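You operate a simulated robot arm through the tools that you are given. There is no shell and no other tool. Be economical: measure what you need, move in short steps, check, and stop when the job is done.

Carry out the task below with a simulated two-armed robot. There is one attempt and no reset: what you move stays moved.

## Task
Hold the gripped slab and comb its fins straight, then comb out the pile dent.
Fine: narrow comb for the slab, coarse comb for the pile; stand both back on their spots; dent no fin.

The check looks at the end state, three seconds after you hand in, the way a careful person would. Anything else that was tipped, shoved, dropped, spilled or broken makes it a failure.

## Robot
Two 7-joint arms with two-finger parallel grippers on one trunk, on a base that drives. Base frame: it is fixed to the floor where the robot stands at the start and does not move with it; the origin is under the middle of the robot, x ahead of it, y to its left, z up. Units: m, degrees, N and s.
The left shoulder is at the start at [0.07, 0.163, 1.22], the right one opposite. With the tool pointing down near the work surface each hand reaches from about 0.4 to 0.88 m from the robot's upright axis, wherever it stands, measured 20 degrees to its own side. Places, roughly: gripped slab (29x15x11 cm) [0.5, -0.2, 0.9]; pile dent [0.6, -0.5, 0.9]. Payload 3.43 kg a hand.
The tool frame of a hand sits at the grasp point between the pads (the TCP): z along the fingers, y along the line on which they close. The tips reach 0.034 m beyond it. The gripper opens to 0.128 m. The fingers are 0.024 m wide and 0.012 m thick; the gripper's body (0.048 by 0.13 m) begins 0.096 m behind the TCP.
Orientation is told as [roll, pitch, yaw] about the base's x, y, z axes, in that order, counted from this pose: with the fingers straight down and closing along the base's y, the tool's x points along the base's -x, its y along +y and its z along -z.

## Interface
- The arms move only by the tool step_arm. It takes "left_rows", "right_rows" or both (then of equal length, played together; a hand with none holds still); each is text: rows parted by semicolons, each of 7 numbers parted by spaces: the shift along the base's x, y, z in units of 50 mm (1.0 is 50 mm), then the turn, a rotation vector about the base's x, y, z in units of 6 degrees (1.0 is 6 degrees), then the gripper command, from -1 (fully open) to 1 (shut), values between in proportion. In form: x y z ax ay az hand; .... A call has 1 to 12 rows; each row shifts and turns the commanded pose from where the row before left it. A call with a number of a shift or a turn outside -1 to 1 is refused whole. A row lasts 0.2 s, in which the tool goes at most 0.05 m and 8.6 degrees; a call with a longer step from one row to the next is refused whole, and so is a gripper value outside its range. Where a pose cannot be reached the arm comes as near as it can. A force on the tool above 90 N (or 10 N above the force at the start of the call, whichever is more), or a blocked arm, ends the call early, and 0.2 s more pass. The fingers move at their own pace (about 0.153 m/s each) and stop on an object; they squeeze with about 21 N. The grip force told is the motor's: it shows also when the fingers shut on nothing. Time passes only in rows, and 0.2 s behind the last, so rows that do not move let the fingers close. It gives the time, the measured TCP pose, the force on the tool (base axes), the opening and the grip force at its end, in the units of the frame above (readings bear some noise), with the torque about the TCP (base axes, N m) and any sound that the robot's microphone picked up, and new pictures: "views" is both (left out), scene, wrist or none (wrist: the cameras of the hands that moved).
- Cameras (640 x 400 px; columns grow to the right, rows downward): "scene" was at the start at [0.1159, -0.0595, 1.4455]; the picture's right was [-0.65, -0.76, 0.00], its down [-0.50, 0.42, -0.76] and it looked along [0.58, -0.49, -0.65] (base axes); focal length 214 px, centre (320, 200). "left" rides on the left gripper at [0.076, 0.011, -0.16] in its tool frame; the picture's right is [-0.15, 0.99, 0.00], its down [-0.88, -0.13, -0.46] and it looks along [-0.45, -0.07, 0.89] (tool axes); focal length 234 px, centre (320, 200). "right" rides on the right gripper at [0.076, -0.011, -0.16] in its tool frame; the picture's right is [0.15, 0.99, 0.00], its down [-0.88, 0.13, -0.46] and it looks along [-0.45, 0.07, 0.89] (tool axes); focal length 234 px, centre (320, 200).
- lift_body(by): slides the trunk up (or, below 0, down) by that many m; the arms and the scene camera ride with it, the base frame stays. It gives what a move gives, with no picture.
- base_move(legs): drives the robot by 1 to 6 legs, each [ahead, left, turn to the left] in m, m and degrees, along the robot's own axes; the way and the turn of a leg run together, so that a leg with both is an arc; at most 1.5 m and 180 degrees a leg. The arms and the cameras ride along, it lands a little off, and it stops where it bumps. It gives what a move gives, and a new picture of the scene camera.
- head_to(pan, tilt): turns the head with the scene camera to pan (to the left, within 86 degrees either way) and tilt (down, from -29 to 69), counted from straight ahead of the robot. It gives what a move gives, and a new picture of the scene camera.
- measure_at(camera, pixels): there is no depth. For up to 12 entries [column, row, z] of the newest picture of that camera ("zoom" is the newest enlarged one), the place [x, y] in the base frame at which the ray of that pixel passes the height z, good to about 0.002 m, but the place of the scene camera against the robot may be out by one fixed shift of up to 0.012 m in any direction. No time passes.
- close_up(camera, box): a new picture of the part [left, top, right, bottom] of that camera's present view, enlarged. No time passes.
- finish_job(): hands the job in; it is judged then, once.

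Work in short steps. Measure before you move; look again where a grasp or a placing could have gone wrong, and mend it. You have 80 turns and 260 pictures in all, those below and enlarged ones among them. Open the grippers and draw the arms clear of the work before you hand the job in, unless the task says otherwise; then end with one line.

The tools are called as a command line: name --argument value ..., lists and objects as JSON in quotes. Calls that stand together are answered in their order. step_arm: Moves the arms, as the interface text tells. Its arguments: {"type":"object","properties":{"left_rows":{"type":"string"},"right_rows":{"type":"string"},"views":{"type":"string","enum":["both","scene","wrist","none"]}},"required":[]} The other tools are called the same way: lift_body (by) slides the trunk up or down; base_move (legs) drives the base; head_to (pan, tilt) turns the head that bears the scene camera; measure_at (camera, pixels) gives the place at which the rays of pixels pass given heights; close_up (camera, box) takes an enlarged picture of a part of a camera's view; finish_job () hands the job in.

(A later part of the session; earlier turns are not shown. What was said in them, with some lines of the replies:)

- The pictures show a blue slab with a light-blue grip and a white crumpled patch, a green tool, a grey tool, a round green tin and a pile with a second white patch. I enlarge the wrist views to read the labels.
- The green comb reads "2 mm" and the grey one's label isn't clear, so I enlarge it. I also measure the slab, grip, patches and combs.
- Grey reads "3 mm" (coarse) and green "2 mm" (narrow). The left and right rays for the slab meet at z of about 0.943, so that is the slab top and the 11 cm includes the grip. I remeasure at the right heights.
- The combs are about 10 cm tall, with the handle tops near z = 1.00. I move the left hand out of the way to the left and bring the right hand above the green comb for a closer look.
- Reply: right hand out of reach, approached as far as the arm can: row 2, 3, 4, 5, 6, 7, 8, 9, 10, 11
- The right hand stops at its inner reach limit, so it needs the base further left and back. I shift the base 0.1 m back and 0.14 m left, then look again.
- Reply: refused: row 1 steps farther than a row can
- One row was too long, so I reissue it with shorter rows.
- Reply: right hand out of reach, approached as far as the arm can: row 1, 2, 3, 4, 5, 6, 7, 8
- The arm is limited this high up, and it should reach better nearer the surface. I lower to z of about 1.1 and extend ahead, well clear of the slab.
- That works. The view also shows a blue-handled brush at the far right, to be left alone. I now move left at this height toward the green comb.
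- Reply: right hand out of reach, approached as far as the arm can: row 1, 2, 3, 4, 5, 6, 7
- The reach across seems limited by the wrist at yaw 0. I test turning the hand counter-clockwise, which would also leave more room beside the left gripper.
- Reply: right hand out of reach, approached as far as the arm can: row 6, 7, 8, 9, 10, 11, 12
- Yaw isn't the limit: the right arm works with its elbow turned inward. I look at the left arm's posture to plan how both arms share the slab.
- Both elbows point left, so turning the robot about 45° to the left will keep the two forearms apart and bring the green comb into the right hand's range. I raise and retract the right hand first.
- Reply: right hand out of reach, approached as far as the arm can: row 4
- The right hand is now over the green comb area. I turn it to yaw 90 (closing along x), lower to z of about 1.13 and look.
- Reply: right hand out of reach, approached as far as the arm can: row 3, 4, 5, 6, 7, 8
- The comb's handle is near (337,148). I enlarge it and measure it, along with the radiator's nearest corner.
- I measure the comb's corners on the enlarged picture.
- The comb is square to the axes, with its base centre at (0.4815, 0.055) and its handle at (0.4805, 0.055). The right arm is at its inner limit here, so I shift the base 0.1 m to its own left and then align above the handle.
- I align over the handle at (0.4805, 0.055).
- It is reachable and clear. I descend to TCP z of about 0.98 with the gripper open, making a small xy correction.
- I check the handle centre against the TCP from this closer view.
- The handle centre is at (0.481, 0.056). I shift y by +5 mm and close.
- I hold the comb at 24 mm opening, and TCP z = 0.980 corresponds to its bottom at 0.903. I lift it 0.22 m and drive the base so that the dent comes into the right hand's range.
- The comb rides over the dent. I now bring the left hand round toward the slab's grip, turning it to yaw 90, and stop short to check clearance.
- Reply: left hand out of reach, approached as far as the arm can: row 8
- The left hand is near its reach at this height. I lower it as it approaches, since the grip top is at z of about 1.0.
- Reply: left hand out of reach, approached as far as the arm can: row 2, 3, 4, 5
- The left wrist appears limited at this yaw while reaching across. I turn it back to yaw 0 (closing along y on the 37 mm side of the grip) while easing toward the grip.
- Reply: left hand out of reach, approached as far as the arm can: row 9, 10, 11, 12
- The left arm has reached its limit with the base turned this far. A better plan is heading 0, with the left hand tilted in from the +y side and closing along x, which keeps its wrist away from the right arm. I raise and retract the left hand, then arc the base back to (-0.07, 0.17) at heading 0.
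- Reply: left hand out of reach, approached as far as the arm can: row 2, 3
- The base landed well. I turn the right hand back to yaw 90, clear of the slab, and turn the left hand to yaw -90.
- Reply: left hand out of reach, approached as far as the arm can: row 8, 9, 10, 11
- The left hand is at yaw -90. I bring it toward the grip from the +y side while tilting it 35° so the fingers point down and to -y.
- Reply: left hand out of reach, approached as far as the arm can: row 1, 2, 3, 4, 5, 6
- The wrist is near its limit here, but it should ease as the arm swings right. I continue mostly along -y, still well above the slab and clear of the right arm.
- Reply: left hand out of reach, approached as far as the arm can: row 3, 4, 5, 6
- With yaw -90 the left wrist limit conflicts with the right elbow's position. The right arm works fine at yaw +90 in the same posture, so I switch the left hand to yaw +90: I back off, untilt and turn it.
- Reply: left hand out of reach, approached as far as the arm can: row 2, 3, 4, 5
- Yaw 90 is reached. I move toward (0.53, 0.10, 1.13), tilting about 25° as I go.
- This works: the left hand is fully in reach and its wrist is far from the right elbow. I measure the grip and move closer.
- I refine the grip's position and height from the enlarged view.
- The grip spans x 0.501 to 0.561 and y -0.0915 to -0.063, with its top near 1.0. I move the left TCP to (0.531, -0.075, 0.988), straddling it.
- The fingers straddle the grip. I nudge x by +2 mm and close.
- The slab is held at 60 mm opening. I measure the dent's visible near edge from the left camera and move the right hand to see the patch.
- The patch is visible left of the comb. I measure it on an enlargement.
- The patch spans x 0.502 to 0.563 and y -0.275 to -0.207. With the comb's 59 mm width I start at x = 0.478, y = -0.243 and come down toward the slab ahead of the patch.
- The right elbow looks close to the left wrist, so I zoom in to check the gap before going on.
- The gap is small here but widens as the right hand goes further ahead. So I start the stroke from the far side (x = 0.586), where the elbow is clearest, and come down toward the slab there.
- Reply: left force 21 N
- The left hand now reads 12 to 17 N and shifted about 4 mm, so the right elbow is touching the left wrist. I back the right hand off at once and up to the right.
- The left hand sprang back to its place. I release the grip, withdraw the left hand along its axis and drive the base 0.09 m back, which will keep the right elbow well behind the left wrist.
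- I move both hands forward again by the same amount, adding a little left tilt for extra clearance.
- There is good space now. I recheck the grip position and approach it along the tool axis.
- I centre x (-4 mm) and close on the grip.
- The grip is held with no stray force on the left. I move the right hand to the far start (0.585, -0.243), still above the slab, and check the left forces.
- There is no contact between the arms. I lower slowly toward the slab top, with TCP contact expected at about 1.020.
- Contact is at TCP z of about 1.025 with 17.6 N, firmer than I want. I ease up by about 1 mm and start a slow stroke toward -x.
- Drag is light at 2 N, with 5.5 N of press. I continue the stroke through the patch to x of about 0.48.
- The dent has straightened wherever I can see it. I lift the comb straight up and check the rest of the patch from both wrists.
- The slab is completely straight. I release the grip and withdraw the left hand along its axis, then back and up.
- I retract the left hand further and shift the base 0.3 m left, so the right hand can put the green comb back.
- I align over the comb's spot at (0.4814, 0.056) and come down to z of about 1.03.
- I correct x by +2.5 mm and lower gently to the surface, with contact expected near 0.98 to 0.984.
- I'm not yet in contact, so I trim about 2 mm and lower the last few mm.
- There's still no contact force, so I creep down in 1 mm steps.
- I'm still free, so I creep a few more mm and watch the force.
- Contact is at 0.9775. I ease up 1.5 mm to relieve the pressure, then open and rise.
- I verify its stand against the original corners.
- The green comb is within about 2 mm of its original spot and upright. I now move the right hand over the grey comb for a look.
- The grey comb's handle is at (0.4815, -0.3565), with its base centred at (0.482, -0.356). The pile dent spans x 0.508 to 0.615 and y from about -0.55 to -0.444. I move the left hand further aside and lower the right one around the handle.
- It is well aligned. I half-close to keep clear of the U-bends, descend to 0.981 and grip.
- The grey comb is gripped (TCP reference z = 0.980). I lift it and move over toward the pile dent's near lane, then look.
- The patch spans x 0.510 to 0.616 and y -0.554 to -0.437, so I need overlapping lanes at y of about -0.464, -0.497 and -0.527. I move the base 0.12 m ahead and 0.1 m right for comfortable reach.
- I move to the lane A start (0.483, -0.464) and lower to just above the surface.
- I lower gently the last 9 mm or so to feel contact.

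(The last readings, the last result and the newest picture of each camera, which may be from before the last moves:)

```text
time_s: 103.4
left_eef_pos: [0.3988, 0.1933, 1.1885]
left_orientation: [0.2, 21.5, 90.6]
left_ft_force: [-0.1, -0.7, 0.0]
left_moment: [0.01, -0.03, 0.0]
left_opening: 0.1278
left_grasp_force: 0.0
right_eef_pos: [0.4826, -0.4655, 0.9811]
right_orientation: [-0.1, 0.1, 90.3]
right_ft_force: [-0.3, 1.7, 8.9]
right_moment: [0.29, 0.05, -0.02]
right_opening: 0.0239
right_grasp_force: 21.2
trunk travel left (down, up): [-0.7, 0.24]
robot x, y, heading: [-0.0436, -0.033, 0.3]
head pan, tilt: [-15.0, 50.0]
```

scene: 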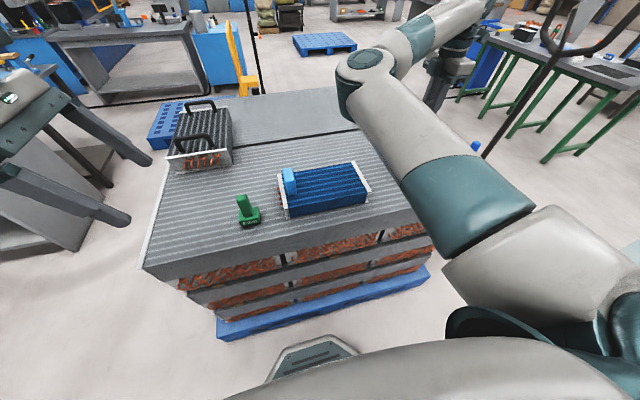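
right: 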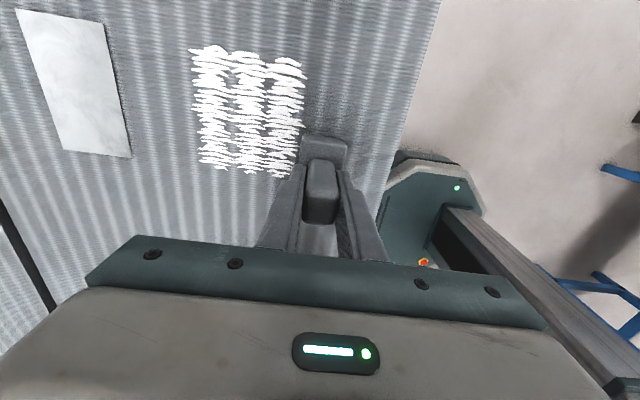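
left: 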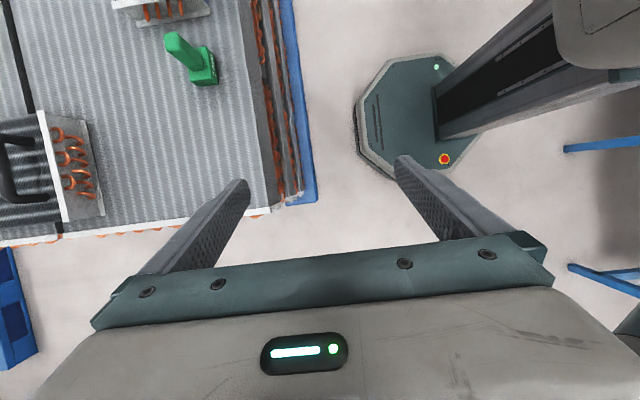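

Contact reads about 9 N. I ease by 0.5 mm and stroke +x through lane A.

step_arm --right_rows "0.15 0 0.008 0 0 0 1;0.25 0 0 0 0 0 1;0.25 0 0 0 0 0 1;0.25 0 0 0 0 0 1;0.27 0 0 0 0 0 1;0.27 0 0 0 0 0 1;0.27 0 0 0 0 0 1;0.27 0 0 0 0 0 1;0.27 0 0 0 0 0 1;0.27 0 0 0 0 0 1;0.27 0 0 0 0 0 1;0.27 0 0 0 0 0 1" --views "wrist"

close_up --camera "right" --box '[240, 20, 460, 180]'

```text
time_s: 106.0
left_eef_pos: [0.3975, 0.1947, 1.1881]
left_orientation: [0.4, 21.5, 90.6]
left_ft_force: [0.3, 0.2, -0.6]
left_moment: [0.0, 0.02, 0.02]
left_opening: 0.128
left_grasp_force: 0.0
right_eef_pos: [0.6356, -0.4629, 0.9809]
right_orientation: [0.1, 0.0, 90.2]
right_ft_force: [0.5, -0.5, -0.9]
right_moment: [-0.02, 0.0, 0.02]
right_opening: 0.0236
right_grasp_force: 21.1
trunk travel left (down, up): [-0.7, 0.24]
robot x, y, heading: [-0.043, -0.0299, 0.3]
head pan, tilt: [-15.0, 50.0]
```

right: 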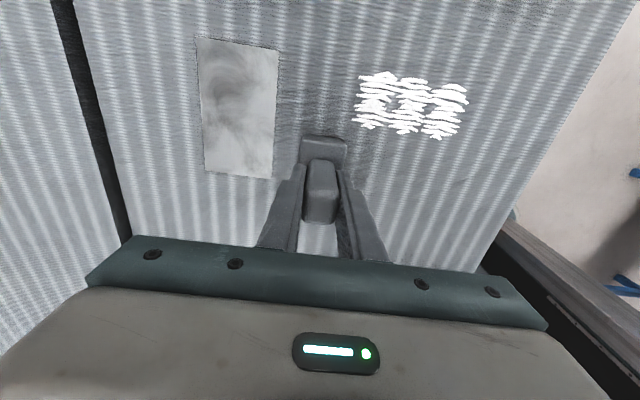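

```text
2.50 times, centred on (350, 100) of right
```

zoom: 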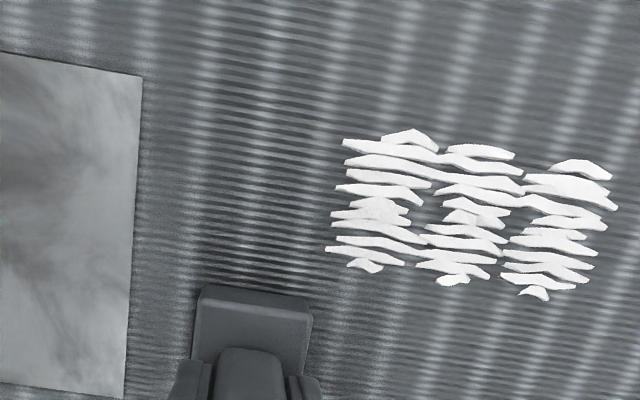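

Lane A is clean. I measure what remains, then lift and shift to lane B.

measure_at --camera "zoom" --pixels '[[362, 270, 0.903], [535, 297, 0.903], [408, 132, 0.903], [580, 162, 0.903], [330, 248, 0.903], [615, 208, 0.903]]'

step_arm --right_rows "0 0 0.5 0 0 0 1;0.05 -0.62 0 0 0 0 1;0 -0.62 0 0 0 0 1;0 0 -0.35 0 0 0 1;0 0 0 0 0 0 1" --views "wrist"

```text
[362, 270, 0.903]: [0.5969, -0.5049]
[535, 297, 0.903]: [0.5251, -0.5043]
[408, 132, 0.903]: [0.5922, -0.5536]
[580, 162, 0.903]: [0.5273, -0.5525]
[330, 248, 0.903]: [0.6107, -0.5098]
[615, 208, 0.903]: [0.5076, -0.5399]
```

```text
time_s: 107.2
left_eef_pos: [0.3972, 0.193, 1.189]
left_orientation: [0.4, 21.4, 90.7]
left_ft_force: [0.0, 0.5, -0.2]
left_moment: [0.02, 0.01, 0.01]
left_opening: 0.1278
left_grasp_force: 0.0
right_eef_pos: [0.64, -0.5263, 0.9863]
right_orientation: [-0.1, 0.0, 90.2]
right_ft_force: [0.8, -0.6, -1.3]
right_moment: [-0.02, 0.0, 0.0]
right_opening: 0.0238
right_grasp_force: 21.0
trunk travel left (down, up): [-0.7, 0.24]
robot x, y, heading: [-0.0458, -0.0316, -0.0]
head pan, tilt: [-15.0, 50.0]
```

right: 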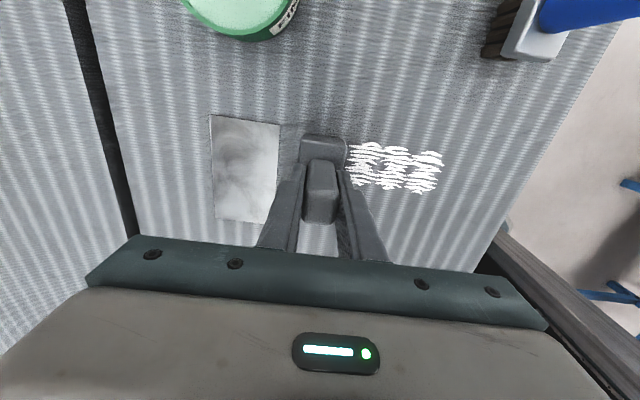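

The remainder is y -0.554 to -0.504, and a lane at -0.528 covers it. I lower to light contact.

step_arm --right_rows "0 -0.03 -0.06 0 0 0 1;0 0 -0.04 0 0 0 1;0 0 -0.02 0 0 0 1;0 0 0 0 0 0 1" --views "none"

```text
time_s: 108.2
left_eef_pos: [0.3988, 0.1948, 1.1886]
left_orientation: [0.3, 21.5, 90.6]
left_ft_force: [0.5, 0.7, 0.2]
left_moment: [-0.01, -0.03, 0.0]
left_opening: 0.128
left_grasp_force: 0.0
right_eef_pos: [0.6393, -0.5276, 0.9813]
right_orientation: [0.0, 0.1, 90.2]
right_ft_force: [-0.6, 0.0, -1.0]
right_moment: [0.01, -0.03, -0.01]
right_opening: 0.0238
right_grasp_force: 21.0
trunk travel left (down, up): [-0.7, 0.24]
robot x, y, heading: [-0.0435, -0.0332, 0.3]
head pan, tilt: [-15.0, 50.0]
```

I go one more millimetre, then stroke -x through lane B.

step_arm --right_rows "0 0 -0.025 0 0 0 1;-0.2 0 0 0 0 0 1;-0.28 0 0 0 0 0 1;-0.28 0 0 0 0 0 1;-0.28 0 0 0 0 0 1;-0.3 0 0 0 0 0 1;-0.3 0 0 0 0 0 1;-0.3 0 0 0 0 0 1;-0.3 0 0 0 0 0 1;-0.3 0 0 0 0 0 1;-0.3 0 0 0 0 0 1;-0.3 0 0 0 0 0 1" --views "wrist"

close_up --camera "right" --box '[160, 80, 400, 240]'

```text
time_s: 110.8
left_eef_pos: [0.3976, 0.1949, 1.1877]
left_orientation: [0.3, 21.5, 90.6]
left_ft_force: [-0.1, -0.3, -0.6]
left_moment: [-0.01, 0.01, 0.05]
left_opening: 0.1279
left_grasp_force: 0.1
right_eef_pos: [0.481, -0.5278, 0.98]
right_orientation: [0.1, 0.2, 90.2]
right_ft_force: [1.2, -0.6, 6.5]
right_moment: [0.16, -0.05, -0.02]
right_opening: 0.0237
right_grasp_force: 21.1
trunk travel left (down, up): [-0.7, 0.24]
robot x, y, heading: [-0.0449, -0.0317, 0.2]
head pan, tilt: [-15.0, 50.0]
```

right: 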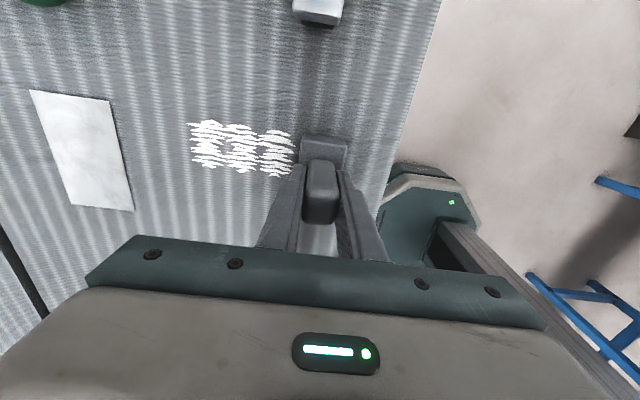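

```text
2.50 times, centred on (280, 160) of right
```

zoom: 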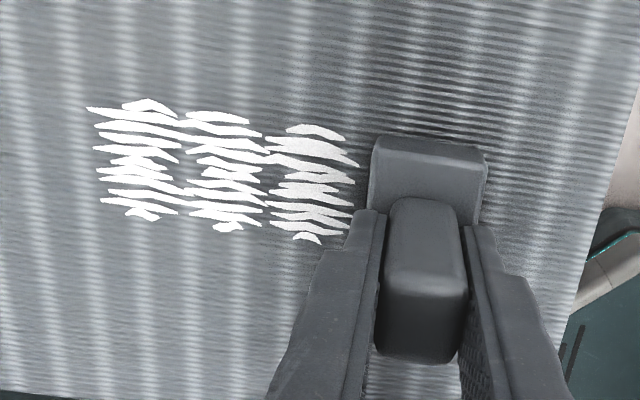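

Lane B did not clear: contact was too light on the far side. I now have 6.5 N here, so I stroke back +x with a slight downward bias to hold contact.

step_arm --right_rows "0.15 0 0 0 0 0 1;0.25 0 -0.002 0 0 0 1;0.25 0 -0.002 0 0 0 1;0.25 0 -0.002 0 0 0 1;0.27 0 -0.002 0 0 0 1;0.27 0 -0.002 0 0 0 1;0.27 0 -0.002 0 0 0 1;0.27 0 -0.002 0 0 0 1;0.27 0 -0.002 0 0 0 1;0.27 0 -0.002 0 0 0 1;0.27 0 -0.002 0 0 0 1;0.27 0 0 0 0 0 1" --views "wrist"

close_up --camera "right" --box '[260, 60, 500, 220]'

```text
time_s: 113.4
left_eef_pos: [0.3979, 0.194, 1.1881]
left_orientation: [0.2, 21.6, 90.6]
left_ft_force: [-0.3, -0.5, -0.8]
left_moment: [-0.01, -0.02, 0.0]
left_opening: 0.1279
left_grasp_force: 0.0
right_eef_pos: [0.6349, -0.5283, 0.9809]
right_orientation: [0.0, 0.1, 90.3]
right_ft_force: [-3.7, 0.4, 6.2]
right_moment: [-0.13, 0.16, -0.02]
right_opening: 0.0236
right_grasp_force: 21.1
trunk travel left (down, up): [-0.7, 0.24]
robot x, y, heading: [-0.0474, -0.0335, 0.2]
head pan, tilt: [-15.0, 50.0]
```

right: 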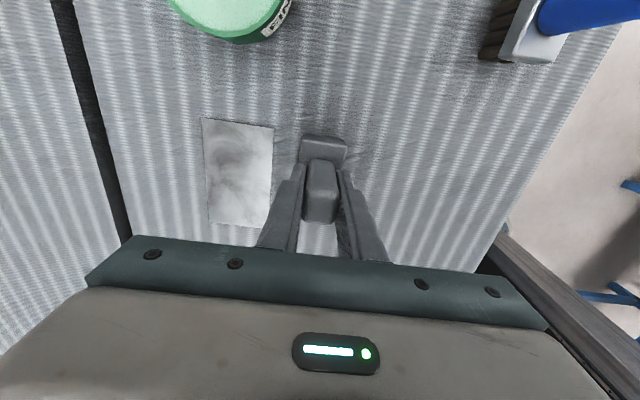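

```text
2.50 times, centred on (380, 140) of right
```

zoom: 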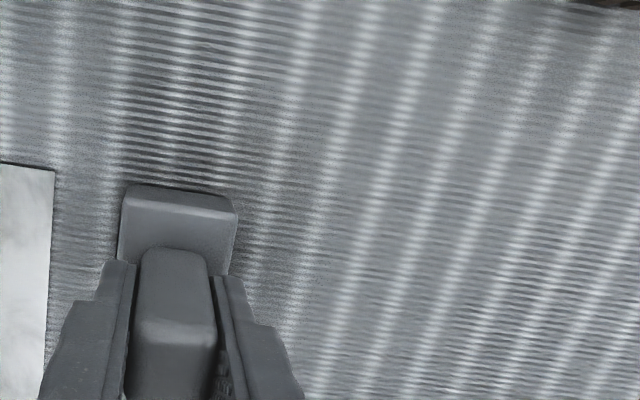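

The whole pile dent is straight. I lift the comb and drive the base back so its spot is within reach.

step_arm --right_rows "0 0 0.3 0 0 0 1;0 0 0.7 0 0 0 1;0 0 0.8 0 0 0 1;0 0 0.8 0 0 0 1" --views "none"

base_move --legs '[[-0.12, 0.1, 0]]'

```text
time_s: 114.4
left_eef_pos: [0.3972, 0.1929, 1.1888]
left_orientation: [0.2, 21.6, 90.7]
left_ft_force: [-0.6, -0.7, -0.6]
left_moment: [-0.04, -0.01, 0.0]
left_opening: 0.1281
left_grasp_force: 0.1
right_eef_pos: [0.6333, -0.528, 1.1126]
right_orientation: [0.1, 0.1, 90.3]
right_ft_force: [-0.3, -0.1, -1.5]
right_moment: [0.0, 0.01, -0.01]
right_opening: 0.0238
right_grasp_force: 21.1
trunk travel left (down, up): [-0.7, 0.24]
robot x, y, heading: [-0.0411, -0.0332, 0.2]
head pan, tilt: [-15.0, 50.0]
```

```text
time_s: 115.8
left_eef_pos: [0.2807, 0.2947, 1.1886]
left_orientation: [0.3, 21.5, 90.5]
left_ft_force: [0.6, 0.2, -0.1]
left_moment: [0.02, 0.02, 0.01]
left_opening: 0.1277
left_grasp_force: 0.0
right_eef_pos: [0.5169, -0.4282, 1.1107]
right_orientation: [0.1, 0.0, 90.2]
right_ft_force: [-0.4, -0.5, -1.4]
right_moment: [0.04, 0.01, 0.01]
right_opening: 0.0236
right_grasp_force: 20.9
trunk travel left (down, up): [-0.7, 0.24]
robot x, y, heading: [-0.1614, 0.069, 0.2]
head pan, tilt: [-15.0, 50.0]
```

scene: 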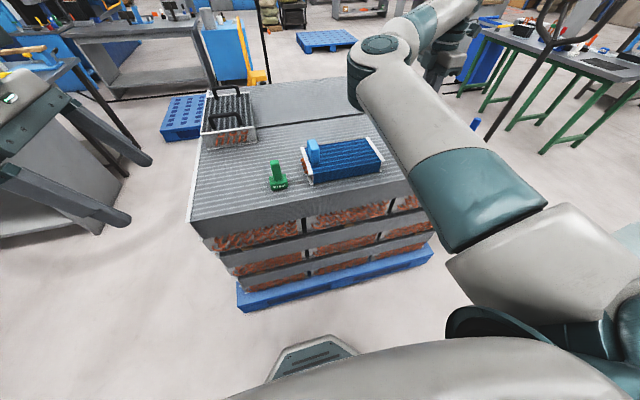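

I align over the grey comb's spot (0.482, -0.356) and lower to just above the surface.

step_arm --right_rows "-0.35 0.72 0 0 0 -0.03 1;-0.35 0.72 0 0 0 0 1;0 0 -0.6 0 0 0 1;0 0 -0.7 0 0 0 1;0 0 -0.7 0 0 0 1;0 0 -0.3 0 0 0 1;0 0 0 0 0 0 1" --views "wrist"

close_up --camera "right" --box '[200, 100, 420, 250]'

```text
time_s: 117.4
left_eef_pos: [0.2794, 0.2948, 1.1875]
left_orientation: [0.3, 21.7, 90.7]
left_ft_force: [-0.3, 0.8, -0.3]
left_moment: [-0.05, -0.01, -0.01]
left_opening: 0.1279
left_grasp_force: 0.1
right_eef_pos: [0.4785, -0.3575, 0.9936]
right_orientation: [0.0, 0.0, 90.0]
right_ft_force: [0.3, 0.2, -0.8]
right_moment: [0.01, 0.02, -0.01]
right_opening: 0.0236
right_grasp_force: 21.0
trunk travel left (down, up): [-0.7, 0.24]
robot x, y, heading: [-0.163, 0.0695, 0.1]
head pan, tilt: [-15.0, 50.0]
```

right: 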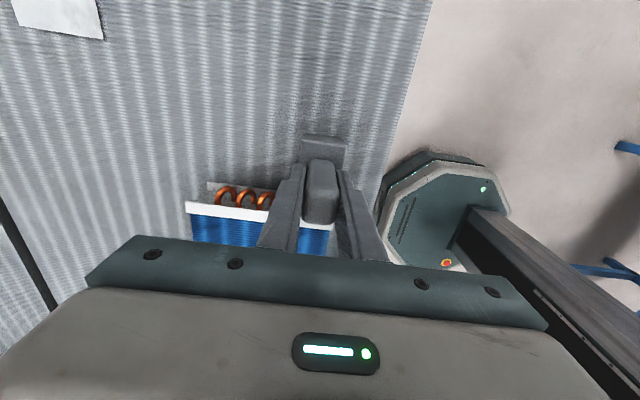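

```text
2.67 times, centred on (310, 175) of right
```

zoom: 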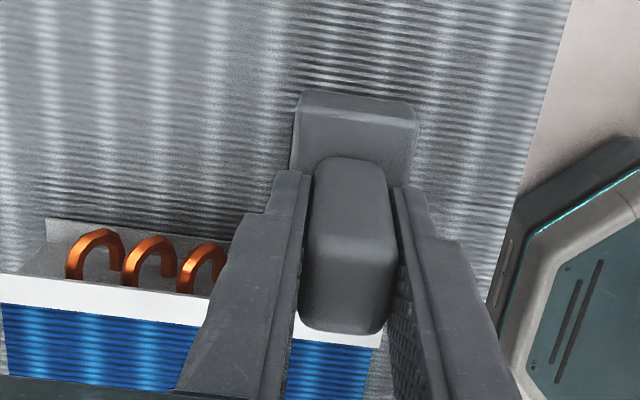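

I trim x by +3 mm and lower to light contact.

step_arm --right_rows "0.06 0.02 -0.12 0 0 0 1;0 0 -0.1 0 0 0 1;0 0 -0.04 0 0 0 1;0 0 -0.02 0 0 0 1;0 0 0 0 0 0 1" --views "none"

```text
time_s: 118.6
left_eef_pos: [0.2791, 0.2933, 1.1865]
left_orientation: [0.3, 21.5, 90.7]
left_ft_force: [0.3, -0.3, 0.0]
left_moment: [0.02, -0.02, -0.01]
left_opening: 0.1282
left_grasp_force: 0.1
right_eef_pos: [0.4821, -0.3546, 0.9819]
right_orientation: [0.1, 0.1, 90.0]
right_ft_force: [0.0, 0.5, -1.0]
right_moment: [-0.03, 0.01, 0.05]
right_opening: 0.0237
right_grasp_force: 21.1
trunk travel left (down, up): [-0.7, 0.24]
robot x, y, heading: [-0.1665, 0.07, 0.3]
head pan, tilt: [-15.0, 50.0]
5 turns are left
```

I'm short of turns, so I lower the last 1.5 mm or so, open and rise in one go.

step_arm --right_rows "0 0 -0.02 0 0 0 1;0 0 -0.015 0 0 0 1;0 0 0 0 0 0 0.5;0 0 0 0 0 0 0;0 0 0 0 0 0 0;0 0 0.4 0 0 0 0;0 0 0.8 0 0 0 0;0 0 0.8 0 0 0 -0.5;0 0 0.8 0 0 0 -1;0 0 0.5 0 0 0 -1" --views "wrist"

close_up --camera "right" --box '[260, 80, 400, 190]'

```text
time_s: 120.8
left_eef_pos: [0.2782, 0.2945, 1.1885]
left_orientation: [0.3, 21.5, 90.6]
left_ft_force: [0.0, -0.3, 0.5]
left_moment: [-0.01, -0.02, 0.01]
left_opening: 0.1279
left_grasp_force: 0.1
right_eef_pos: [0.4852, -0.3552, 1.1462]
right_orientation: [0.1, 0.1, 90.1]
right_ft_force: [0.1, -0.3, -0.1]
right_moment: [0.02, -0.01, 0.02]
right_opening: 0.1279
right_grasp_force: 0.1
trunk travel left (down, up): [-0.7, 0.24]
robot x, y, heading: [-0.164, 0.0681, 0.3]
head pan, tilt: [-15.0, 50.0]
```

right: 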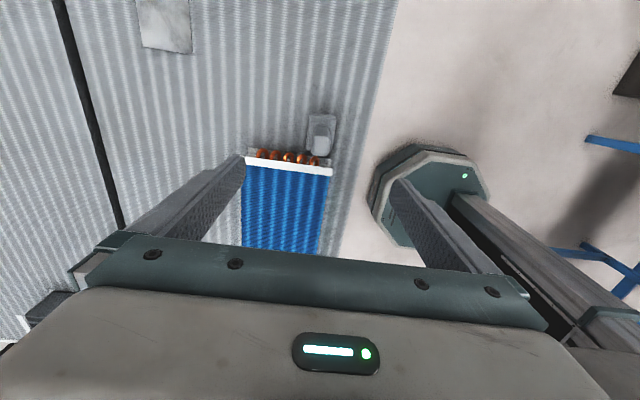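

```text
3.64 times, centred on (330, 135) of right
4 turns are left
```

zoom: 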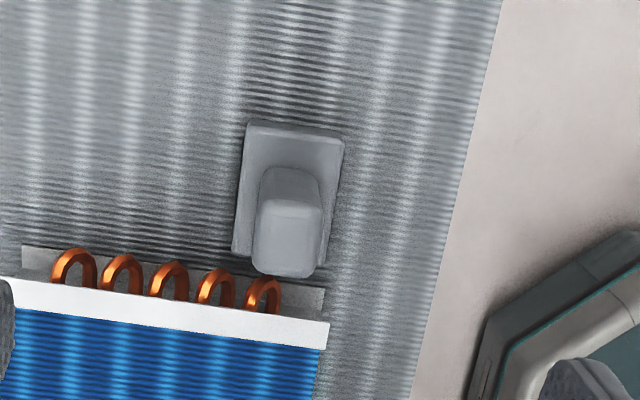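

The grey comb stands upright on its spot. I verify its corners, then retract the right hand up and back, clear of the work.

measure_at --camera "zoom" --pixels '[[247, 125, 0.93], [344, 140, 0.93], [233, 252, 0.93], [290, 235, 1.0]]'

step_arm --right_rows "0 0 0.6 0 0 0 -1;-0.4 -0.6 0.3 0 0 0 -1;-0.6 -0.6 0.2 0 0 0 -1;-0.6 -0.6 0 0 0 0 -1;-0.6 -0.5 0 0 0 0 -1" --views "scene"

```text
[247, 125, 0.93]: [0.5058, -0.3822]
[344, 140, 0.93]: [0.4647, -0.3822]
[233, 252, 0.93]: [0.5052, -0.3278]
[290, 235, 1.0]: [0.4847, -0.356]
```

```text
time_s: 122.0
left_eef_pos: [0.2785, 0.2935, 1.1882]
left_orientation: [0.2, 21.5, 90.7]
left_ft_force: [0.2, -0.3, 0.3]
left_moment: [0.0, -0.01, -0.01]
left_opening: 0.128
left_grasp_force: 0.1
right_eef_pos: [0.3751, -0.4721, 1.1998]
right_orientation: [0.0, -0.1, 90.0]
right_ft_force: [-0.3, -0.7, -0.1]
right_moment: [0.04, 0.0, -0.02]
right_opening: 0.128
right_grasp_force: 0.0
trunk travel left (down, up): [-0.7, 0.24]
robot x, y, heading: [-0.1623, 0.0658, 0.6]
head pan, tilt: [-15.0, 50.0]
3 turns are left
```

scene: 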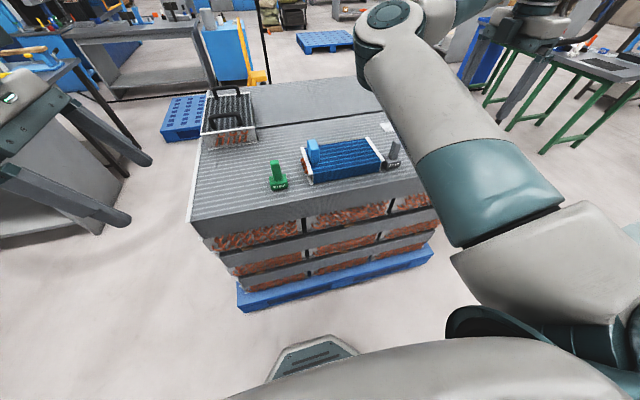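

Both combs stand within about 3 mm of their spots, the slab and pile are straight, and both grippers are open and clear, so I hand in.

finish_job

```text
The job is handed in.
```

I combed the slab's fins straight with the 2 mm comb while the left hand held its grip. I then combed out the pile dent with the 3 mm comb, and both combs stand upright within about 3 mm of their original spots. While setting up, the arms touched and the held slab was nudged about 4 mm; the hand sprang back, and the slab measured in its original place afterwards. In the close-ups I saw no fin left bent.
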